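You operate a simulated robot arm through the tools that you are given. There is no shell and no other tool. Be economical: measure what you need, move in short steps, check, and stop when the job is done.

The job below is to be done with a simulated robot arm. You get a single attempt, and the scene is never put back.

## Task
Press the red button three times.

It is judged by the outcome, as a careful person would: the job done as asked, and still so three seconds after it is handed in. It fails if anything else is knocked over, pushed out of place, dropped, spilled or broken.

## Robot
A 7-joint arm with a two-finger parallel gripper on a trunk, on a base that drives. Base frame: it is fixed to the floor where the robot stands at the start and does not move with it; the origin is under the middle of the robot, x ahead of it, y to its left, z up. Readings come in m, degrees, newtons and seconds.
With the tool pointing down near the work surface it reaches from about 0.38 to 0.82 m from the robot's upright axis, wherever it stands. Its first joint turns from -115.0 to 115.0 degrees. Places, roughly: red button [1.1, 0, 1.3]. Payload 3.91 kg.
The TCP is the grasp point between the finger pads, 0.03 m short of the fingertips. In the tool frame z runs along the fingers and y along their closing line. Largest opening 0.11 m; finger width 0.02, thickness 0.01; the body of the gripper, 0.048 by 0.112 m, starts 0.055 m behind the TCP.
Orientation is told as [roll, pitch, yaw] about the base's x, y, z axes, in that order, counted from this pose: with the fingers straight down and closing along the base's y, the tool's x points along the base's -x, its y along +y and its z along -z.

## Interface
- The arm moves only by the tool jog_arm. Its argument "plan" is a list of rows, each an object of numbers (a shift or turn left out is 0, a gripper value left out holds the last): "jaw": the finger opening in m, from 0 to 0.11; "tx", "ty", "tz": the shift along the base's x, y, z in m; "wx", "wy", "wz": the turn, a rotation vector about the base's x, y, z in degrees. In form: [{"jaw": .., "tx": .., "ty": .., "tz": .., "wx": .., "wy": .., "wz": ..}, ...]. A call has 1 to 20 rows; each row shifts and turns the commanded pose from where the row before left it. Each row takes 0.2 s and may step no farther than 0.05 m and 8.6 degrees from the row before; otherwise, or with a gripper value out of range, the whole call is refused. Where a pose cannot be reached the arm comes as near as it can. A force on the tool above 40 N (or 10 N above the force at the start of the call, whichever is more), or a blocked arm, ends the call early, and 0.2 s more pass. Each finger travels about 0.153 m/s and halts on what it meets, pressing with about 32 N; the grip force reading is that of the motor and also rises with nothing between the fingers. The clock runs only during rows and for 0.2 s after the last one: add rows that do not move to give the fingers time. The reply holds the time, the measured pose of the TCP, the force on the tool along the base axes, the opening and the grip force, in the units named above and with some noise.
- Cameras (640 x 400 px; columns grow to the right, rows downward): "scene" is now at [0.2244, 0.1866, 1.4703]; the picture's right is [-0.22, -0.98, 0.00], its down [0.13, -0.03, -0.99] and it looks along [0.97, -0.22, 0.13] (base axes); focal length 291 px, centre (320, 200). "wrist" rides on the gripper at [0.072, 0.017, -0.103] in the tool frame; the picture's right is [-0.23, 0.97, 0.00], its down [-0.76, -0.18, -0.62] and it looks along [-0.61, -0.14, 0.78] (tool axes); focal length 222 px, centre (320, 200). There is no depth. A picture from a camera that has moved, and an enlarged one, comes with that camera's place and axes in the base frame and with its lens.
- capture(camera): a new picture of that camera. No time passes.
- slide_trunk(by): slides the trunk up (or, below 0, down) by that many m; the arm and the scene camera ride with it, the base frame stays. It gives what a move gives, with no picture.
- base_move(legs): drives the robot by 1 to 6 legs, each [ahead, left, turn to the left] in m, m and degrees, along the robot's own axes; the way and the turn of a leg run together, so that a leg with both is an arc; at most 1.5 m and 180 degrees a leg. The arm and the cameras ride along, it lands a little off, and it stops where it bumps. It gives what a move gives.
- aim_head(pan, tilt): turns the head with the scene camera to pan (to the left, within 80 degrees either way) and tilt (down, from -29 to 69), counted from straight ahead of the robot. It gives what a move gives.
- inspect(camera, box): a new picture of the part [left, top, right, bottom] of that camera's present view, enlarged. No time passes.
- close_job(): hands the job in; it is judged then, once.

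Work in short steps. Places have to be worked out from the pictures, the camera data and where the tool is seen: move nearer, look again, correct. Check each grasp and each placing, and mend what went wrong. You have 120 turns and 78 pictures in all, those below and enlarged ones among them. Open the gripper and draw the arm clear of the work before you hand the job in, unless the task says otherwise; then end with one line.

The tools are called after "Emit:" by a JSON object that holds its "name" and its "arguments". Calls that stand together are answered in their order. jog_arm: Moves the arm, as the interface text tells. Its arguments: {"type":"object","properties":{"plan":{"type":"array"}},"required":["plan"]} The other tools are called the same way: slide_trunk (by) slides the trunk up or down; base_move (legs) drives the base; aim_head (pan, tilt) turns the head that bears the scene camera; capture (camera) takes a picture; inspect (camera, box) takes an enlarged picture of a part of a camera's view; close_job () hands the job in.

At the start:

```text
time: 0.0
tool_pos: [0.5004, 0.1916, 1.4921]
tcp_rot: [0.0, 0.0, 0.0]
wrist_force: [0.6, -0.4, -0.4]
grip_width: 0.1102
gripper_force: 0.0
trunk travel left (down, up): [-0.739, 0.251]
robot x, y, heading: [0.0058, -0.0015, 0.2]
head pan, tilt: [-12.6, -7.6]
```

scene: 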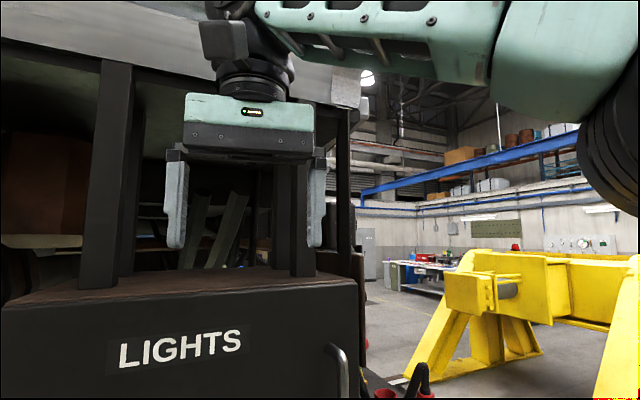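
wrist: 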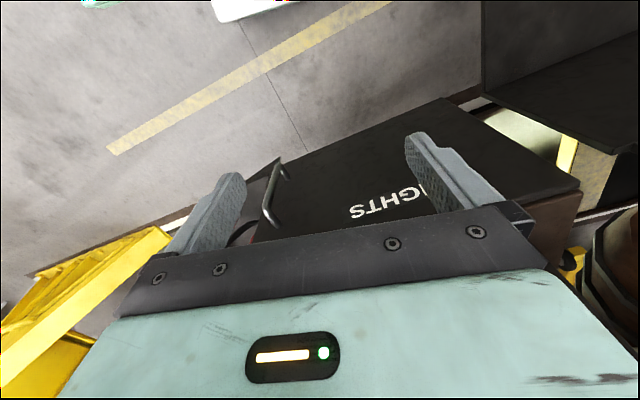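

The button should be near pixel (317, 296), where I see only the black box. I'll tilt the head down for a better view.

Emit:
{"name": "aim_head", "arguments": {"pan": -12, "tilt": 25}}

Emit:
{"name": "capture", "arguments": {"camera": "scene"}}

```text
time: 1.0
tool_pos: [0.5007, 0.1917, 1.4927]
tcp_rot: [-0.1, 0.0, -0.1]
wrist_force: [0.5, -0.4, -0.9]
grip_width: 0.1099
gripper_force: 0.1
trunk travel left (down, up): [-0.739, 0.251]
robot x, y, heading: [-0.0002, 0.0011, -0.0]
head pan, tilt: [-12.0, 25.0]
```

```text
75 pictures are left
camera scene: at [0.2307, 0.1862, 1.4183], right [-0.21, -0.98, 0.0], down [-0.41, 0.09, -0.91], along [0.89, -0.19, -0.42], focal length 291 px, centre (320, 200)
```

scene: 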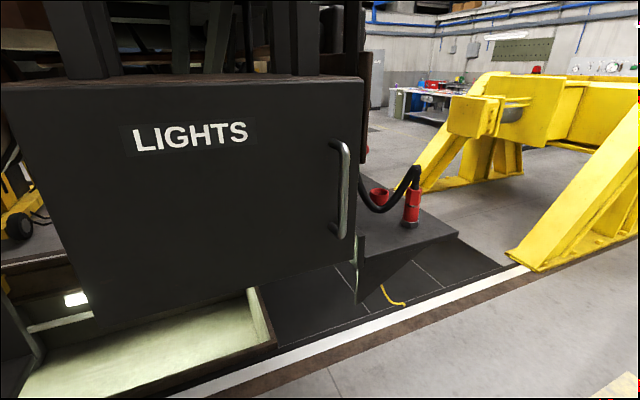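

No button visible; it may be on top of the box, which I see edge-on. I'll raise the trunk to look down on it.

Emit:
{"name": "slide_trunk", "arguments": {"by": 0.24}}

Emit:
{"name": "capture", "arguments": {"camera": "scene"}}

Emit:
{"name": "capture", "arguments": {"camera": "wrist"}}

```text
time: 3.5
tool_pos: [0.5009, 0.1906, 1.7326]
tcp_rot: [0.0, 0.0, 0.0]
wrist_force: [-0.3, -0.6, -0.2]
grip_width: 0.1101
gripper_force: 0.1
trunk travel left (down, up): [-0.979, 0.011]
robot x, y, heading: [0.0012, -0.0027, -0.0]
head pan, tilt: [-12.0, 25.0]
```

```text
74 pictures are left
camera scene: at [0.2307, 0.1862, 1.6582], right [-0.21, -0.98, 0.0], down [-0.41, 0.09, -0.91], along [0.89, -0.19, -0.42], focal length 291 px, centre (320, 200)
```

scene: 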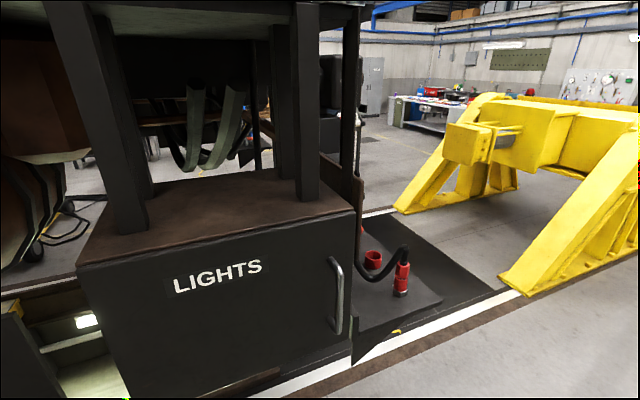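

```text
73 pictures are left
camera wrist: at [0.4295, 0.2081, 1.8348], right [0.23, 0.97, 0.0], down [0.76, -0.18, 0.62], along [0.61, -0.14, -0.78], focal length 222 px, centre (320, 200)
```

wrist: 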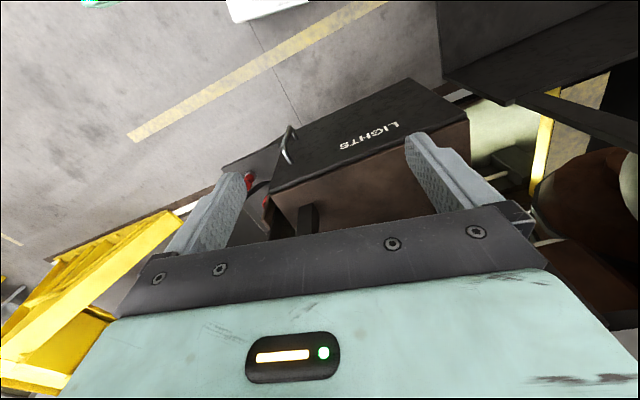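

The LIGHTS box is real and near (front about x 0.66, top about z 1.4). I still see no clear button, so I'll enlarge the candidate regions.

Emit:
{"name": "inspect", "arguments": {"camera": "scene", "box": [240, 90, 440, 310]}}

Emit:
{"name": "inspect", "arguments": {"camera": "wrist", "box": [180, 60, 420, 240]}}

```text
1.82 times, centred on (340, 200) of scene
camera zoom: at [0.2307, 0.1862, 1.6582], right [-0.21, -0.98, 0.0], down [-0.41, 0.09, -0.91], along [0.89, -0.19, -0.42], focal length 530 px, centre (284, 200)
```

zoom: 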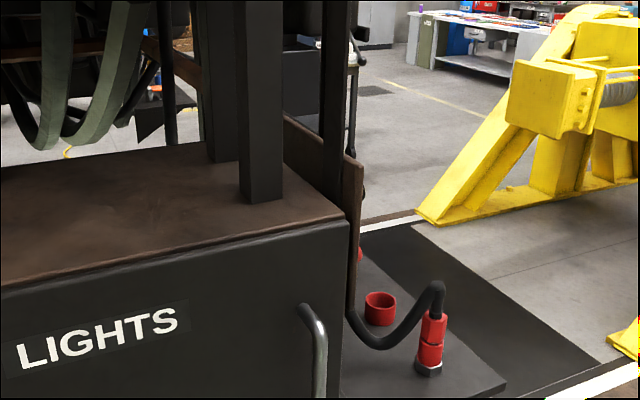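

```text
2.22 times, centred on (300, 150) of wrist
camera zoom: at [0.4295, 0.2081, 1.8348], right [0.23, 0.97, 0.0], down [0.76, -0.18, 0.62], along [0.61, -0.14, -0.78], focal length 494 px, centre (364, 311)
```

zoom: 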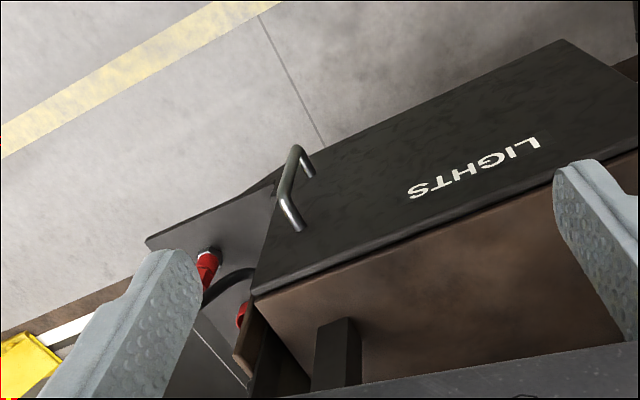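

There's red behind the board on the box's right side. I'll shift the base to the right to see around it; the way there looks open.

Emit:
{"name": "base_move", "arguments": {"legs": [[0, -0.4, 0]]}}

Emit:
{"name": "aim_head", "arguments": {"pan": 5, "tilt": 20}}

Emit:
{"name": "capture", "arguments": {"camera": "scene"}}

```text
time: 6.0
tool_pos: [0.5001, -0.2021, 1.7314]
tcp_rot: [0.0, 0.0, 0.0]
wrist_force: [0.1, 0.7, 0.1]
grip_width: 0.1102
gripper_force: 0.1
trunk travel left (down, up): [-0.979, 0.011]
robot x, y, heading: [-0.0009, -0.3983, 0.5]
head pan, tilt: [-12.0, 25.0]
```

```text
time: 6.8
tool_pos: [0.5019, -0.2028, 1.7325]
tcp_rot: [0.0, 0.0, 0.1]
wrist_force: [-0.5, 0.2, 0.1]
grip_width: 0.11
gripper_force: 0.0
trunk travel left (down, up): [-0.979, 0.011]
robot x, y, heading: [-0.0016, -0.3957, 0.0]
head pan, tilt: [5.0, 20.0]
```

```text
70 pictures are left
camera scene: at [0.2333, -0.1806, 1.6663], right [0.09, -1.0, 0.0], down [-0.34, -0.03, -0.94], along [0.94, 0.08, -0.34], focal length 291 px, centre (320, 200)
```

scene: 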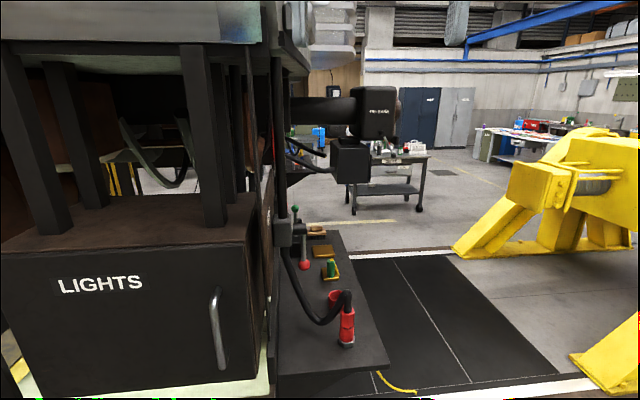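

A side console appears, with levers and red and green items on it. I'll enlarge that.

Emit:
{"name": "inspect", "arguments": {"camera": "scene", "box": [250, 190, 410, 290]}}

Emit:
{"name": "inspect", "arguments": {"camera": "scene", "box": [240, 250, 440, 375]}}

```text
4.00 times, centred on (330, 240) of scene
camera zoom: at [0.2333, -0.1806, 1.6663], right [0.09, -1.0, 0.0], down [-0.34, -0.03, -0.94], along [0.94, 0.08, -0.34], focal length 1166 px, centre (280, 40)
```

zoom: 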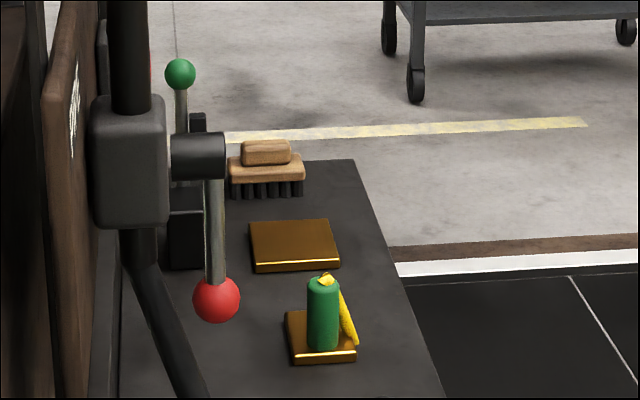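

```text
3.20 times, centred on (340, 312) of scene
camera zoom: at [0.2333, -0.1806, 1.6663], right [0.09, -1.0, 0.0], down [-0.34, -0.03, -0.94], along [0.94, 0.08, -0.34], focal length 932 px, centre (256, -160)
```

zoom: 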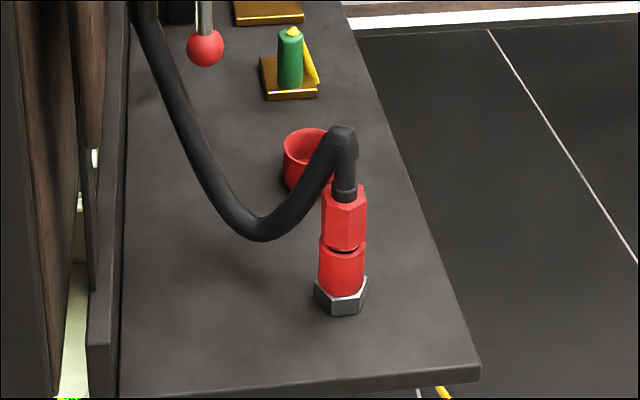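

Behind the dark post is a red bit whose ray passes x=1.1, y=0, z=1.32, matching the stated button. I'll go further right for a clear look.

Emit:
{"name": "base_move", "arguments": {"legs": [[0, -0.35, 0]]}}

Emit:
{"name": "aim_head", "arguments": {"pan": 25, "tilt": 18}}

Emit:
{"name": "capture", "arguments": {"camera": "scene"}}

```text
time: 9.0
tool_pos: [0.5018, -0.5531, 1.7325]
tcp_rot: [0.0, 0.0, -0.3]
wrist_force: [-0.1, 0.5, 0.3]
grip_width: 0.1101
gripper_force: 0.0
trunk travel left (down, up): [-0.979, 0.011]
robot x, y, heading: [-0.0003, -0.742, 0.0]
head pan, tilt: [5.0, 20.0]
```

```text
time: 9.8
tool_pos: [0.5022, -0.5532, 1.7328]
tcp_rot: [0.0, 0.0, -0.3]
wrist_force: [-0.9, 0.5, -0.7]
grip_width: 0.1098
gripper_force: 0.1
trunk travel left (down, up): [-0.979, 0.011]
robot x, y, heading: [-0.0014, -0.7441, -0.2]
head pan, tilt: [25.0, 18.0]
```

```text
67 pictures are left
camera scene: at [0.2266, -0.4979, 1.6696], right [0.42, -0.91, 0.0], down [-0.28, -0.13, -0.95], along [0.86, 0.4, -0.31], focal length 291 px, centre (320, 200)
```

scene: 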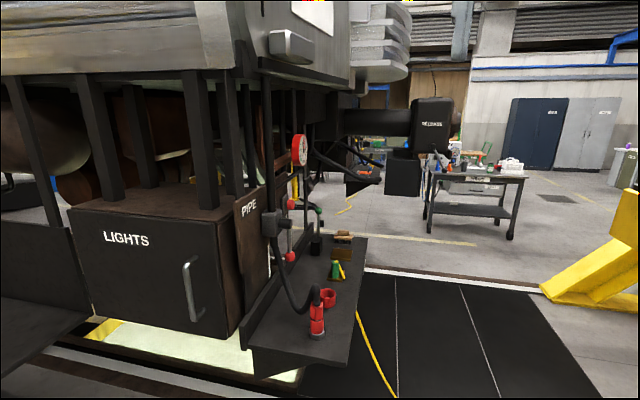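

Emit:
{"name": "inspect", "arguments": {"camera": "scene", "box": [220, 110, 380, 210]}}

Emit:
{"name": "inspect", "arguments": {"camera": "scene", "box": [240, 180, 350, 270]}}

```text
4.00 times, centred on (300, 160) of scene
camera zoom: at [0.2266, -0.4979, 1.6696], right [0.42, -0.91, 0.0], down [-0.28, -0.13, -0.95], along [0.86, 0.4, -0.31], focal length 1166 px, centre (400, 360)
```

zoom: 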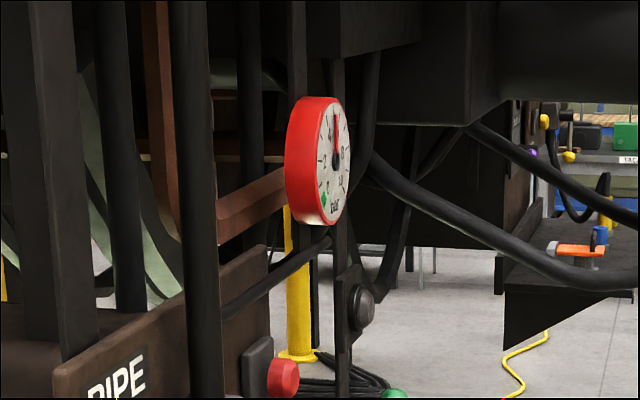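

```text
4.44 times, centred on (295, 225) of scene
camera zoom: at [0.2266, -0.4979, 1.6696], right [0.42, -0.91, 0.0], down [-0.28, -0.13, -0.95], along [0.86, 0.4, -0.31], focal length 1295 px, centre (431, 89)
```

zoom: 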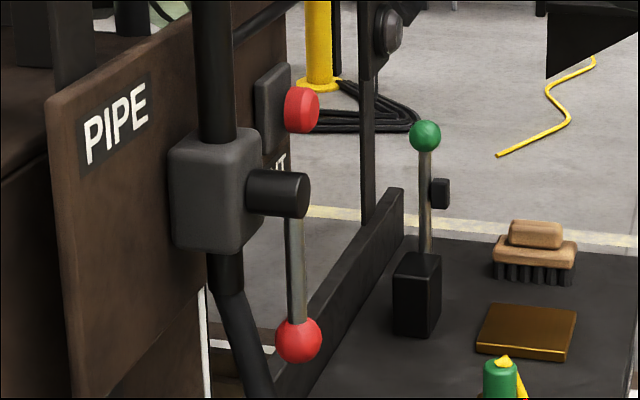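

The red button sits on a grey plate on the brown panel's outer face (facing −y), triangulated near [1.03–1.1, −0.02, 1.34]; a valve post stands nearer at x≈0.9. I'll drive the robot round to face +y in front of the panel, keeping distance.

Emit:
{"name": "base_move", "arguments": {"legs": [[-0.1, -0.2, 0], [0, 0, 90], [0, -0.5, 0]]}}

Emit:
{"name": "aim_head", "arguments": {"pan": -35, "tilt": 18}}

Emit:
{"name": "capture", "arguments": {"camera": "scene"}}

```text
time: 17.9
tool_pos: [0.2084, -0.4364, 1.732]
tcp_rot: [0.0, 0.0, 89.8]
wrist_force: [-0.6, 0.7, 0.3]
grip_width: 0.1098
gripper_force: 0.0
trunk travel left (down, up): [-0.979, 0.011]
robot x, y, heading: [0.3963, -0.9377, 89.5]
head pan, tilt: [25.0, 18.0]
```

```text
time: 19.2
tool_pos: [0.2079, -0.4368, 1.7325]
tcp_rot: [0.0, 0.0, 89.9]
wrist_force: [-1.2, -0.3, 0.7]
grip_width: 0.1099
gripper_force: 0.0
trunk travel left (down, up): [-0.979, 0.011]
robot x, y, heading: [0.396, -0.9391, 89.6]
head pan, tilt: [-35.0, 18.0]
```

```text
64 pictures are left
camera scene: at [0.2458, -0.7185, 1.6696], right [0.82, -0.58, 0.0], down [-0.18, -0.25, -0.95], along [0.55, 0.78, -0.31], focal length 291 px, centre (320, 200)
```

scene: 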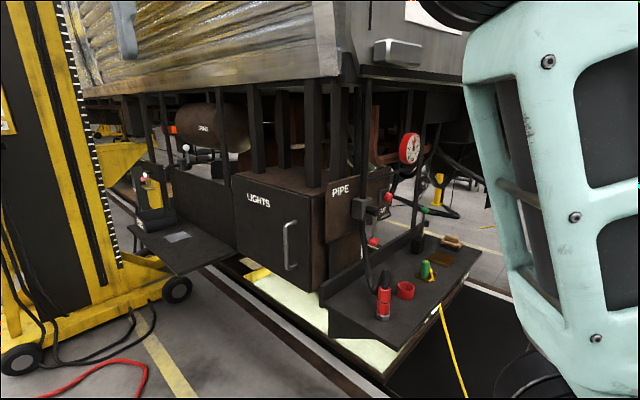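

Clear path. I'll continue right until in front of the button.

Emit:
{"name": "base_move", "arguments": {"legs": [[0, -0.65, 0]]}}

Emit:
{"name": "aim_head", "arguments": {"pan": -5, "tilt": 25}}

Emit:
{"name": "capture", "arguments": {"camera": "scene"}}

```text
time: 22.8
tool_pos: [0.8711, -0.4423, 1.7331]
tcp_rot: [0.0, 0.0, 88.5]
wrist_force: [-0.4, -0.4, -0.7]
grip_width: 0.11
gripper_force: 0.0
trunk travel left (down, up): [-0.979, 0.011]
robot x, y, heading: [1.0494, -0.9485, 88.3]
head pan, tilt: [-35.0, 18.0]
```

```text
time: 23.8
tool_pos: [0.871, -0.4419, 1.7318]
tcp_rot: [0.1, 0.0, 88.4]
wrist_force: [0.2, 1.0, 0.2]
grip_width: 0.1098
gripper_force: 0.0
trunk travel left (down, up): [-0.979, 0.011]
robot x, y, heading: [1.0496, -0.9455, 88.5]
head pan, tilt: [-5.0, 25.0]
```

```text
63 pictures are left
camera scene: at [0.8566, -0.7082, 1.6583], right [0.99, -0.11, 0.0], down [-0.05, -0.42, -0.91], along [0.1, 0.9, -0.42], focal length 291 px, centre (320, 200)
```

scene: 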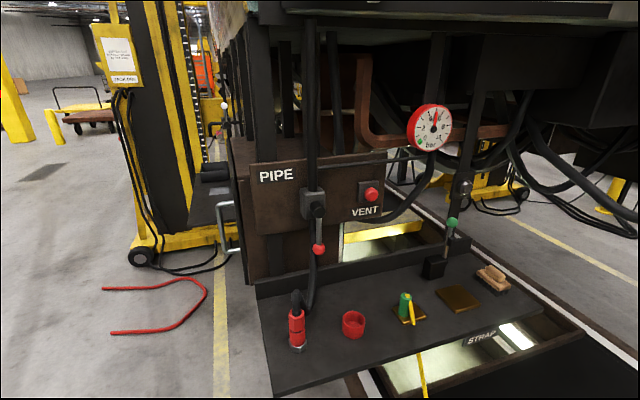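

Now the button is plainly visible: combined rays put it at about [1.075, 0.01, 1.33], facing −y, with free space around it. I'll close the jaws and turn the tool to point along +y, well away from the panel.

Emit:
{"name": "jog_arm", "arguments": {"plan": [{"jaw": 0, "wz": 1.6}, {"jaw": 0, "wx": 8.2, "tx": 0.018, "ty": 0.01}, {"wx": 8.2, "tx": 0.018, "ty": 0.01}, {"wx": 8.2, "tx": 0.018, "ty": 0.01}, {"wx": 8.2, "tx": 0.018, "ty": 0.01}, {"wx": 8.2, "tx": 0.018, "ty": 0.01}, {"wx": 8.2, "tx": 0.018, "ty": 0.01}, {"wx": 8.2, "tx": 0.018, "ty": 0.01}, {"wx": 8.2, "tx": 0.018, "ty": 0.01}, {"wx": 8.2, "tx": 0.018, "ty": 0.01}, {"wx": 8.2, "tx": 0.018, "ty": 0.01}, {"wx": 8, "tx": 0.018, "ty": 0.01}, {}]}}

```text
time: 26.6
tool_pos: [1.0621, -0.29, 1.6925]
tcp_rot: [-66.4, -89.8, 156.4]
wrist_force: [0.2, -0.2, -0.1]
grip_width: 0.0002
gripper_force: 32.2
out of reach, approached as far as the arm can: row 9, 10
trunk travel left (down, up): [-0.979, 0.011]
robot x, y, heading: [1.0475, -0.9509, 88.6]
head pan, tilt: [-5.0, 25.0]
```

The tool now points along +y (pitch ≈ −90), slightly off the commanded spot. I'll lower the trunk so the tool comes near button height, staying at y≈−0.29.

Emit:
{"name": "slide_trunk", "arguments": {"by": -0.28}}

Emit:
{"name": "capture", "arguments": {"camera": "scene"}}

Emit:
{"name": "capture", "arguments": {"camera": "wrist"}}

```text
time: 29.4
tool_pos: [1.0618, -0.2897, 1.4118]
tcp_rot: [-66.9, -89.9, 157.0]
wrist_force: [0.4, -0.7, -0.7]
grip_width: 0.0001
gripper_force: 32.2
trunk travel left (down, up): [-0.699, 0.291]
robot x, y, heading: [1.0488, -0.948, 88.5]
head pan, tilt: [-5.0, 25.0]
```

```text
62 pictures are left
camera scene: at [0.8566, -0.7082, 1.3783], right [0.99, -0.11, 0.0], down [-0.05, -0.42, -0.91], along [0.1, 0.9, -0.42], focal length 291 px, centre (320, 200)
```

scene: 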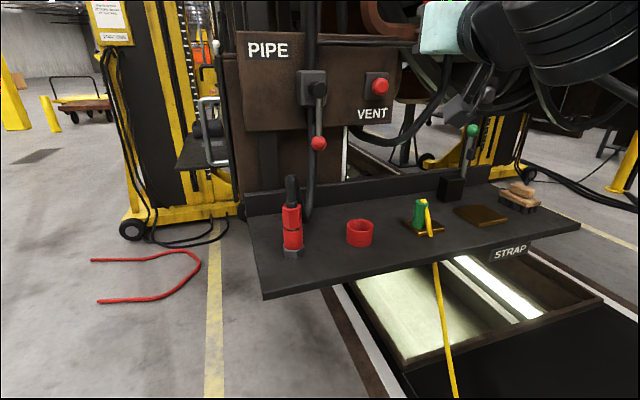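

```text
61 pictures are left
camera wrist: at [1.046, -0.393, 1.3389], right [-0.97, 0.0, 0.23], down [0.18, -0.62, 0.76], along [0.14, 0.78, 0.61], focal length 222 px, centre (320, 200)
```

wrist: 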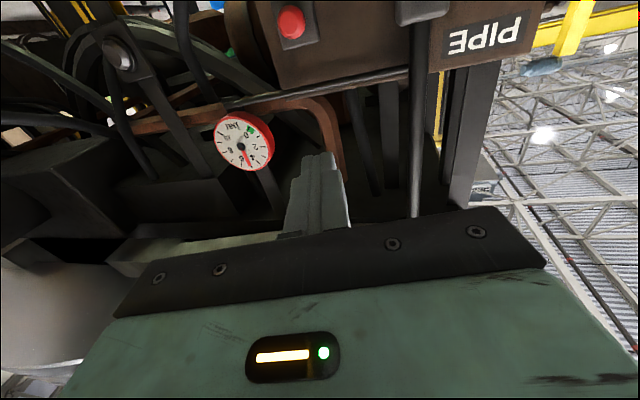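

The button is at about [1.078, ~0.0, 1.331] from both cameras. I'll bring the tool down to its height and line up, stopping about 0.1 m short.

Emit:
{"name": "jog_arm", "arguments": {"plan": [{"jaw": 0, "tx": 0.008, "tz": -0.04}, {"tx": 0.008, "tz": -0.041}, {"ty": 0.04}, {"ty": 0.04}, {"ty": 0.04}, {}]}}

Emit:
{"name": "capture", "arguments": {"camera": "scene"}}

Emit:
{"name": "capture", "arguments": {"camera": "wrist"}}

```text
time: 30.8
tool_pos: [1.0785, -0.1714, 1.3313]
tcp_rot: [-72.3, -89.9, 162.3]
wrist_force: [0.4, 0.7, 0.5]
grip_width: 0.0
gripper_force: 32.0
trunk travel left (down, up): [-0.699, 0.291]
robot x, y, heading: [1.0484, -0.9473, 88.6]
head pan, tilt: [-5.0, 25.0]
```

```text
60 pictures are left
camera scene: at [0.8566, -0.7083, 1.3783], right [0.99, -0.11, 0.0], down [-0.05, -0.42, -0.91], along [0.1, 0.9, -0.42], focal length 291 px, centre (320, 200)
```

scene: 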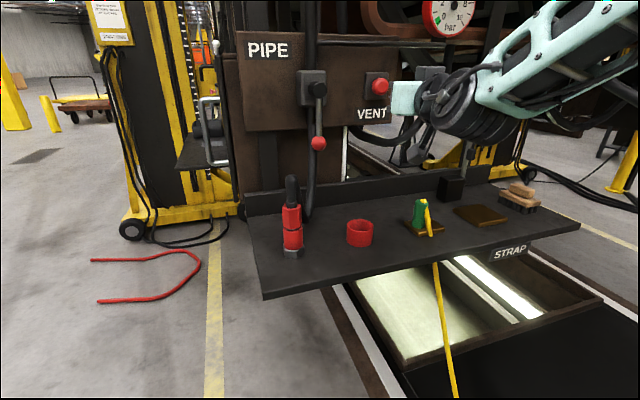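

```text
59 pictures are left
camera wrist: at [1.0629, -0.2741, 1.2575], right [-0.97, 0.0, 0.23], down [0.18, -0.62, 0.76], along [0.14, 0.78, 0.61], focal length 222 px, centre (320, 200)
```

wrist: 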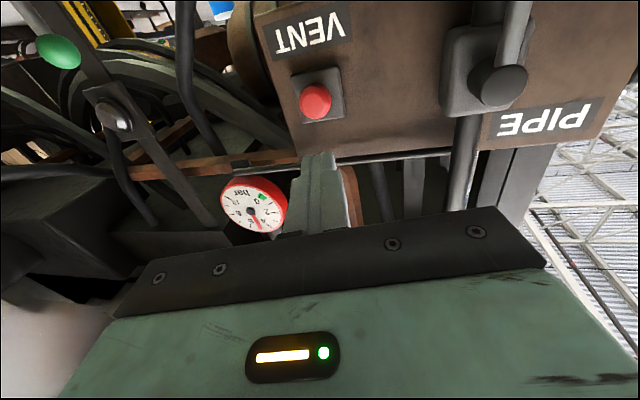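

Triangulation gives the button centre at [1.08, 0.0, 1.33]; the tip is at y≈−0.14. I'll approach to about 3–4 cm short and look again.

Emit:
{"name": "jog_arm", "arguments": {"plan": [{"jaw": 0, "tx": 0.002, "ty": 0.035, "tz": -0.001}, {"ty": 0.035}, {"ty": 0.025}, {}]}}

Emit:
{"name": "inspect", "arguments": {"camera": "scene", "box": [330, 50, 430, 130]}}

Emit:
{"name": "capture", "arguments": {"camera": "wrist"}}

```text
time: 31.8
tool_pos: [1.0801, -0.0738, 1.3311]
tcp_rot: [-58.3, -89.9, 148.2]
wrist_force: [-0.3, 0.1, 0.7]
grip_width: 0.0
gripper_force: 32.4
trunk travel left (down, up): [-0.699, 0.291]
robot x, y, heading: [1.0457, -0.9483, 88.3]
head pan, tilt: [-5.0, 25.0]
```

```text
5.00 times, centred on (380, 90) of scene
camera zoom: at [0.8566, -0.7082, 1.3782], right [0.99, -0.11, 0.0], down [-0.05, -0.42, -0.91], along [0.1, 0.9, -0.42], focal length 1457 px, centre (20, 750)
```

zoom: 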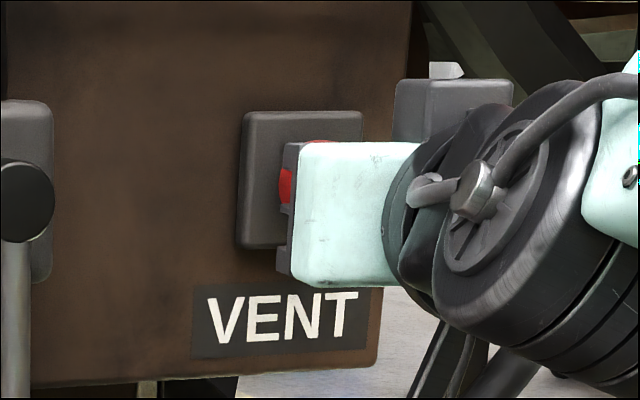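

```text
57 pictures are left
camera wrist: at [1.064, -0.1773, 1.2575], right [-0.97, 0.0, 0.23], down [0.18, -0.62, 0.76], along [0.14, 0.78, 0.61], focal length 222 px, centre (320, 200)
```

wrist: 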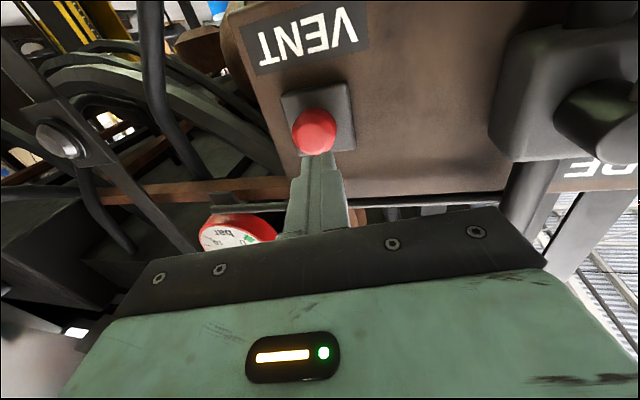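

Tip and button line up well. I'll lower by 3 mm and creep in with small steps, watching the force.

Emit:
{"name": "jog_arm", "arguments": {"plan": [{"jaw": 0, "ty": 0.006, "tz": -0.003}, {"ty": 0.006}, {"ty": 0.005}, {}]}}

Emit:
{"name": "inspect", "arguments": {"camera": "wrist", "box": [250, 80, 390, 200]}}

```text
time: 32.8
tool_pos: [1.0799, -0.0583, 1.3289]
tcp_rot: [-61.6, -89.9, 151.5]
wrist_force: [0.8, 0.3, 0.5]
grip_width: 0.0
gripper_force: 32.1
trunk travel left (down, up): [-0.699, 0.291]
robot x, y, heading: [1.0459, -0.944, 88.4]
head pan, tilt: [-5.0, 25.0]
```

```text
3.33 times, centred on (320, 140) of wrist
camera zoom: at [1.0642, -0.161, 1.2543], right [-0.97, 0.0, 0.23], down [0.18, -0.62, 0.76], along [0.14, 0.78, 0.61], focal length 740 px, centre (320, 400)
```

zoom: 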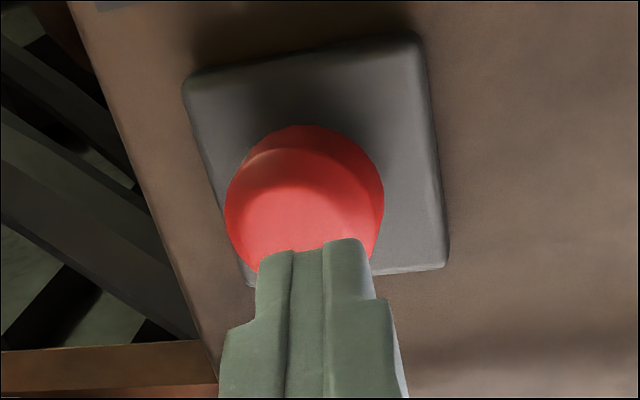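

Still no contact with the tip at y≈−0.028. I'll continue in 3 mm steps.

Emit:
{"name": "jog_arm", "arguments": {"plan": [{"jaw": 0, "ty": 0.003, "tx": 0.002}, {"ty": 0.003}, {"ty": 0.003}, {}]}}

Emit:
{"name": "inspect", "arguments": {"camera": "wrist", "box": [250, 80, 390, 200]}}

```text
time: 33.8
tool_pos: [1.0818, -0.0474, 1.3284]
tcp_rot: [-74.7, -89.8, 164.8]
wrist_force: [0.1, -0.6, -0.5]
grip_width: 0.0
gripper_force: 31.9
trunk travel left (down, up): [-0.699, 0.291]
robot x, y, heading: [1.0506, -0.9482, 88.6]
head pan, tilt: [-5.0, 25.0]
```

```text
3.33 times, centred on (320, 140) of wrist
camera zoom: at [1.0658, -0.1514, 1.2542], right [-0.97, 0.0, 0.23], down [0.18, -0.62, 0.76], along [0.14, 0.78, 0.61], focal length 740 px, centre (320, 400)
```

zoom: 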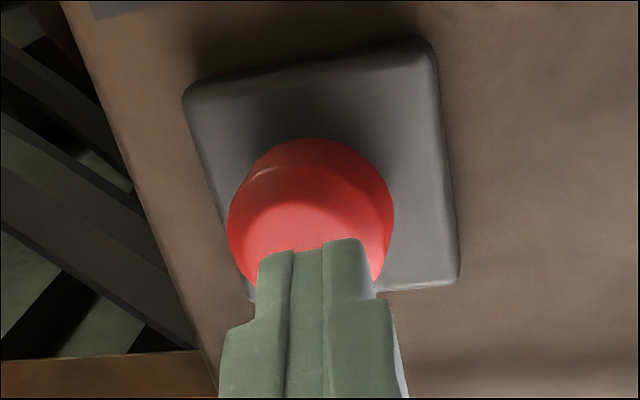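

No force yet (tip y≈−0.018). Continuing.

Emit:
{"name": "jog_arm", "arguments": {"plan": [{"jaw": 0, "ty": 0.003}, {"ty": 0.003}, {"ty": 0.003}, {}]}}

Emit:
{"name": "inspect", "arguments": {"camera": "wrist", "box": [250, 80, 390, 200]}}

```text
time: 34.8
tool_pos: [1.0816, -0.0404, 1.3281]
tcp_rot: [-70.6, -89.9, 160.6]
wrist_force: [0.7, 0.0, 0.2]
grip_width: 0.0
gripper_force: 32.2
trunk travel left (down, up): [-0.699, 0.291]
robot x, y, heading: [1.0487, -0.947, 88.4]
head pan, tilt: [-5.0, 25.0]
```

```text
3.33 times, centred on (320, 140) of wrist
camera zoom: at [1.0656, -0.143, 1.2545], right [-0.97, 0.0, 0.23], down [0.18, -0.62, 0.76], along [0.14, 0.78, 0.61], focal length 740 px, centre (320, 400)
```

zoom: 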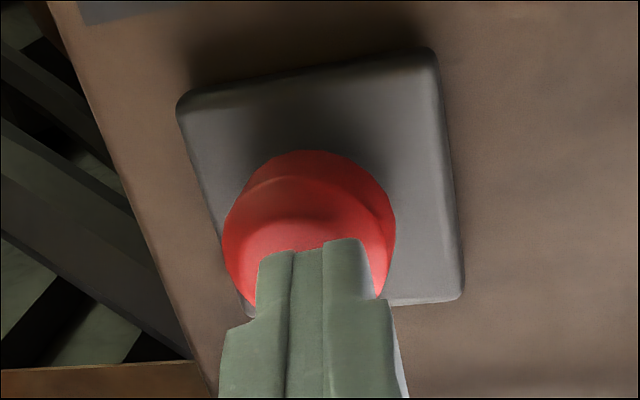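

Tip is about centred on the cap, no contact force yet (tip y≈−0.010). Continuing.

Emit:
{"name": "jog_arm", "arguments": {"plan": [{"jaw": 0, "ty": 0.003}, {"ty": 0.003}, {}]}}

Emit:
{"name": "inspect", "arguments": {"camera": "wrist", "box": [250, 80, 390, 200]}}

```text
time: 35.6
tool_pos: [1.0824, -0.0332, 1.3271]
tcp_rot: [-70.6, -90.0, 160.6]
wrist_force: [0.0, -1.4, -0.4]
grip_width: 0.0
gripper_force: 32.0
trunk travel left (down, up): [-0.699, 0.291]
robot x, y, heading: [1.0504, -0.9501, 88.5]
head pan, tilt: [-5.0, 25.0]
```

```text
3.33 times, centred on (320, 140) of wrist
camera zoom: at [1.0659, -0.137, 1.2546], right [-0.97, 0.0, 0.23], down [0.18, -0.62, 0.76], along [0.14, 0.78, 0.61], focal length 740 px, centre (320, 400)
```

zoom: 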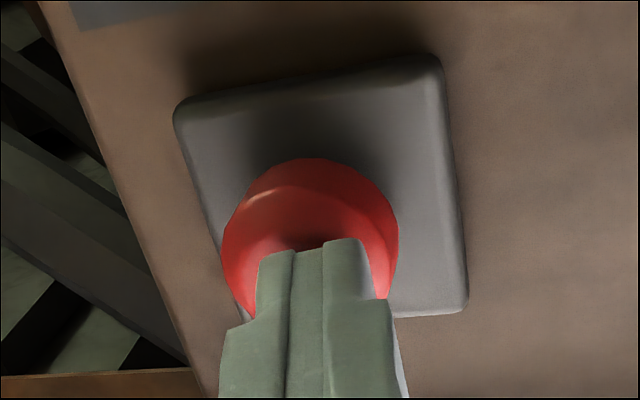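

A hint of contact (−1.4 N); I'll go 2 mm at a time now.

Emit:
{"name": "jog_arm", "arguments": {"plan": [{"jaw": 0, "ty": 0.002}, {}]}}

Emit:
{"name": "jog_arm", "arguments": {"plan": [{"jaw": 0, "ty": 0.002}, {}]}}

Emit:
{"name": "inspect", "arguments": {"camera": "wrist", "box": [250, 80, 390, 200]}}

```text
time: 36.2
tool_pos: [1.082, -0.0317, 1.3284]
tcp_rot: [-68.2, -89.9, 158.2]
wrist_force: [-1.1, -2.9, 0.6]
grip_width: 0.0001
gripper_force: 32.1
trunk travel left (down, up): [-0.699, 0.291]
robot x, y, heading: [1.0512, -0.9512, 88.4]
head pan, tilt: [-5.0, 25.0]
```

```text
time: 36.8
tool_pos: [1.0821, -0.0292, 1.3282]
tcp_rot: [-73.3, -89.9, 163.2]
wrist_force: [0.0, -3.4, 0.8]
grip_width: 0.0
gripper_force: 32.0
trunk travel left (down, up): [-0.699, 0.291]
robot x, y, heading: [1.0521, -0.9469, 88.5]
head pan, tilt: [-5.0, 25.0]
```

```text
3.33 times, centred on (320, 140) of wrist
camera zoom: at [1.0661, -0.133, 1.2546], right [-0.97, 0.0, 0.23], down [0.18, -0.62, 0.76], along [0.14, 0.78, 0.61], focal length 740 px, centre (320, 400)
```

zoom: 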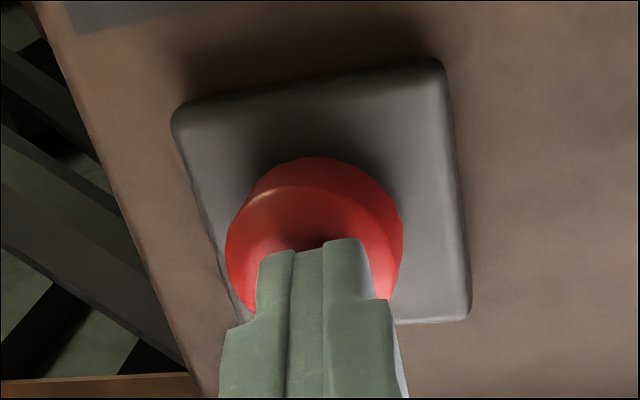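

In contact, the cap is moving in with spring force (3.4 N). I'll press on until it bottoms.

Emit:
{"name": "jog_arm", "arguments": {"plan": [{"jaw": 0, "ty": 0.002}, {}]}}

Emit:
{"name": "jog_arm", "arguments": {"plan": [{"jaw": 0, "ty": 0.002}, {}]}}

Emit:
{"name": "inspect", "arguments": {"camera": "wrist", "box": [250, 80, 390, 200]}}

```text
time: 37.4
tool_pos: [1.0813, -0.028, 1.3274]
tcp_rot: [-67.1, -89.9, 157.2]
wrist_force: [-1.9, -4.2, 0.5]
grip_width: 0.0
gripper_force: 32.1
trunk travel left (down, up): [-0.699, 0.291]
robot x, y, heading: [1.0519, -0.9488, 88.4]
head pan, tilt: [-5.0, 25.0]
```

```text
time: 38.0
tool_pos: [1.0816, -0.0266, 1.3274]
tcp_rot: [-99.2, -89.8, -170.7]
wrist_force: [0.1, -4.3, 1.5]
grip_width: 0.0
gripper_force: 31.8
trunk travel left (down, up): [-0.699, 0.291]
robot x, y, heading: [1.0473, -0.948, 88.5]
head pan, tilt: [-5.0, 25.0]
```

```text
3.33 times, centred on (320, 140) of wrist
camera zoom: at [1.0662, -0.1295, 1.2543], right [-0.97, 0.0, 0.23], down [0.18, -0.62, 0.76], along [0.14, 0.78, 0.61], focal length 740 px, centre (320, 400)
```

zoom: 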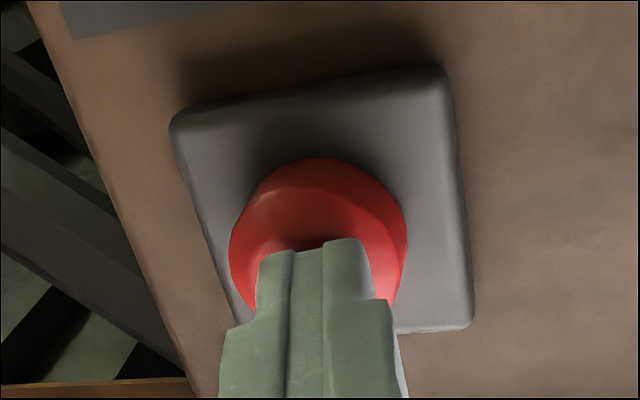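

The cap follows the tip; not bottomed yet. Continuing.

Emit:
{"name": "jog_arm", "arguments": {"plan": [{"jaw": 0, "ty": 0.002}, {}]}}

Emit:
{"name": "jog_arm", "arguments": {"plan": [{"jaw": 0, "ty": 0.002}, {}]}}

Emit:
{"name": "inspect", "arguments": {"camera": "wrist", "box": [250, 80, 390, 200]}}

```text
time: 38.6
tool_pos: [1.0813, -0.0247, 1.328]
tcp_rot: [-62.4, -89.9, 152.3]
wrist_force: [-1.8, -10.6, -1.5]
grip_width: 0.0
gripper_force: 31.9
trunk travel left (down, up): [-0.699, 0.291]
robot x, y, heading: [1.0463, -0.9486, 88.5]
head pan, tilt: [-5.0, 25.0]
```

```text
time: 39.2
tool_pos: [1.0821, -0.0242, 1.3289]
tcp_rot: [-65.2, -89.9, 155.3]
wrist_force: [1.8, -22.7, -2.8]
grip_width: 0.0001
gripper_force: 31.4
trunk travel left (down, up): [-0.699, 0.291]
robot x, y, heading: [1.0479, -0.9467, 88.6]
head pan, tilt: [-5.0, 25.0]
```

```text
3.33 times, centred on (320, 140) of wrist
camera zoom: at [1.0663, -0.1268, 1.2546], right [-0.97, 0.0, 0.23], down [0.18, -0.62, 0.76], along [0.14, 0.78, 0.61], focal length 740 px, centre (320, 400)
```

zoom: 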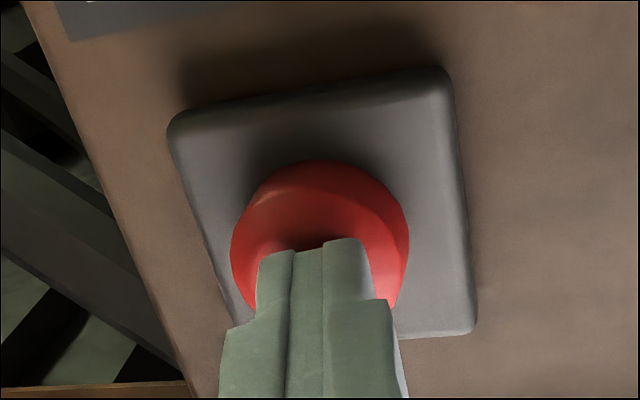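

Force jumped to 23 N: the button is bottomed, press one. I'll retract 20 mm and check that the cap comes back out.

Emit:
{"name": "jog_arm", "arguments": {"plan": [{"jaw": 0, "ty": -0.005}, {"ty": -0.005}, {"ty": -0.005}, {"ty": -0.005}, {}, {}]}}

Emit:
{"name": "inspect", "arguments": {"camera": "wrist", "box": [250, 80, 390, 200]}}

```text
time: 40.6
tool_pos: [1.0816, -0.0422, 1.328]
tcp_rot: [-67.4, -89.9, 157.4]
wrist_force: [0.5, -0.5, 0.0]
grip_width: 0.0001
gripper_force: 32.3
trunk travel left (down, up): [-0.699, 0.291]
robot x, y, heading: [1.0487, -0.9469, 88.8]
head pan, tilt: [-5.0, 25.0]
```

```text
3.33 times, centred on (320, 140) of wrist
camera zoom: at [1.0662, -0.1447, 1.2543], right [-0.97, 0.0, 0.23], down [0.18, -0.62, 0.76], along [0.14, 0.78, 0.61], focal length 740 px, centre (320, 400)
```

zoom: 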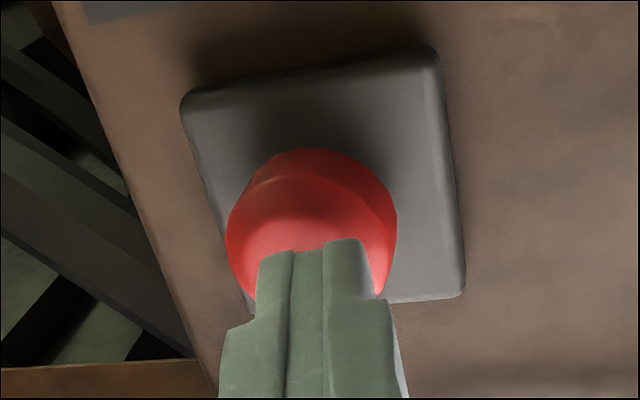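

The cap sprang back and the force is zero. Now press two, by the same 20 mm.

Emit:
{"name": "jog_arm", "arguments": {"plan": [{"jaw": 0, "ty": 0.005}, {"ty": 0.005}, {"ty": 0.004}, {"ty": 0.003}, {"ty": 0.003}, {}, {}]}}

```text
time: 42.2
tool_pos: [1.0812, -0.0241, 1.3289]
tcp_rot: [-94.5, -90.0, -175.3]
wrist_force: [-0.8, -26.1, -3.6]
grip_width: 0.0
gripper_force: 31.5
trunk travel left (down, up): [-0.699, 0.291]
robot x, y, heading: [1.05, -0.9445, 88.6]
head pan, tilt: [-5.0, 25.0]
```

Bottomed again at 26 N: press two. Retract 20 mm to release.

Emit:
{"name": "jog_arm", "arguments": {"plan": [{"jaw": 0, "ty": -0.005}, {"ty": -0.005}, {"ty": -0.005}, {"ty": -0.005}, {}, {}]}}

Emit:
{"name": "inspect", "arguments": {"camera": "wrist", "box": [250, 80, 390, 200]}}

```text
time: 43.6
tool_pos: [1.0822, -0.0409, 1.327]
tcp_rot: [-67.6, -89.9, 157.7]
wrist_force: [-0.5, -0.5, 0.2]
grip_width: 0.0
gripper_force: 32.0
trunk travel left (down, up): [-0.699, 0.291]
robot x, y, heading: [1.0472, -0.95, 88.7]
head pan, tilt: [-5.0, 25.0]
```

```text
3.33 times, centred on (320, 140) of wrist
camera zoom: at [1.0657, -0.145, 1.254], right [-0.97, 0.0, 0.23], down [0.18, -0.62, 0.76], along [0.14, 0.78, 0.61], focal length 740 px, centre (320, 400)
```

zoom: 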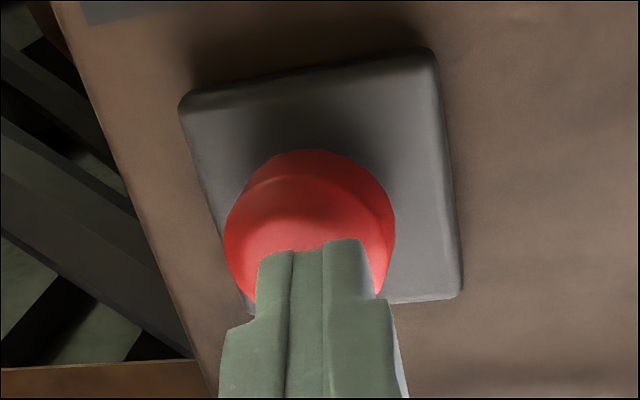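

Released again. Press three.

Emit:
{"name": "jog_arm", "arguments": {"plan": [{"jaw": 0, "ty": 0.005}, {"ty": 0.005}, {"ty": 0.004}, {"ty": 0.003}, {"ty": 0.003}, {}, {}]}}

```text
time: 45.2
tool_pos: [1.0811, -0.0235, 1.3277]
tcp_rot: [-57.1, -89.9, 147.2]
wrist_force: [-2.3, -28.4, -7.4]
grip_width: 0.0001
gripper_force: 32.0
trunk travel left (down, up): [-0.699, 0.291]
robot x, y, heading: [1.0467, -0.9467, 88.5]
head pan, tilt: [-5.0, 25.0]
```

Bottomed a third time (28 N). I'll draw straight back about 0.2 m, then open the jaws only once clear.

Emit:
{"name": "jog_arm", "arguments": {"plan": [{"jaw": 0, "ty": -0.01}, {"ty": -0.02}, {"ty": -0.04}, {"ty": -0.04}, {"ty": -0.04}, {"ty": -0.04}, {"jaw": 0.06}, {}, {}]}}

Emit:
{"name": "capture", "arguments": {"camera": "scene"}}

Emit:
{"name": "capture", "arguments": {"camera": "wrist"}}

```text
time: 47.2
tool_pos: [1.0832, -0.2115, 1.3291]
tcp_rot: [-56.6, -89.9, 146.7]
wrist_force: [0.5, 0.0, 0.1]
grip_width: 0.0601
gripper_force: 0.0
trunk travel left (down, up): [-0.699, 0.291]
robot x, y, heading: [1.0501, -0.9467, 88.6]
head pan, tilt: [-5.0, 25.0]
```

```text
47 pictures are left
camera scene: at [0.8566, -0.7082, 1.3783], right [0.99, -0.11, 0.0], down [-0.05, -0.42, -0.91], along [0.1, 0.9, -0.42], focal length 291 px, centre (320, 200)
```

scene: 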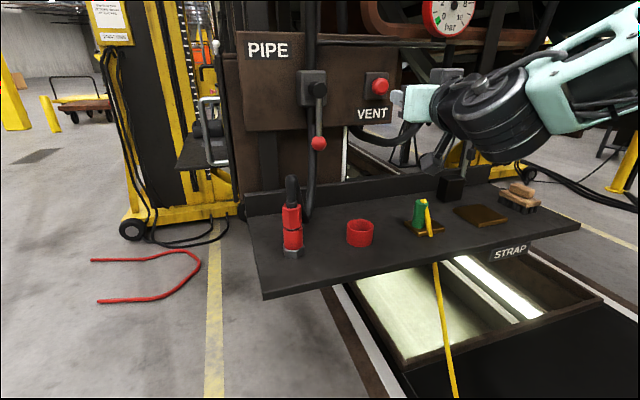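

```text
46 pictures are left
camera wrist: at [1.0677, -0.3154, 1.2549], right [-0.97, 0.0, 0.23], down [0.18, -0.62, 0.76], along [0.14, 0.78, 0.61], focal length 222 px, centre (320, 200)
```

wrist: 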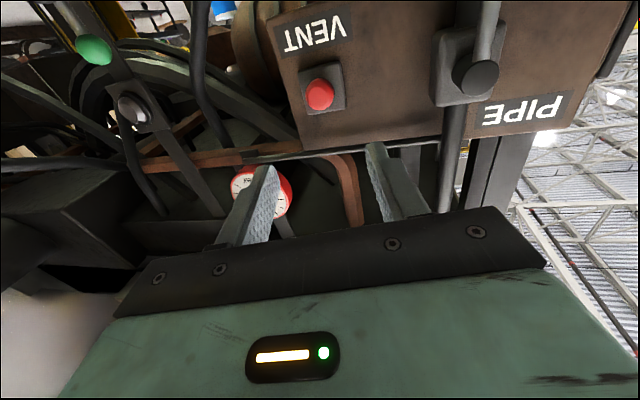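

The button is out again, everything else is where it was, the gripper is open and the arm is clear. Handing in.

Emit:
{"name": "close_job", "arguments": {}}

```text
The job is handed in.
```

I pressed the red VENT button fully three times, and it sprang back out after each press. Nothing else was moved, and the arm is drawn clear with the gripper open.
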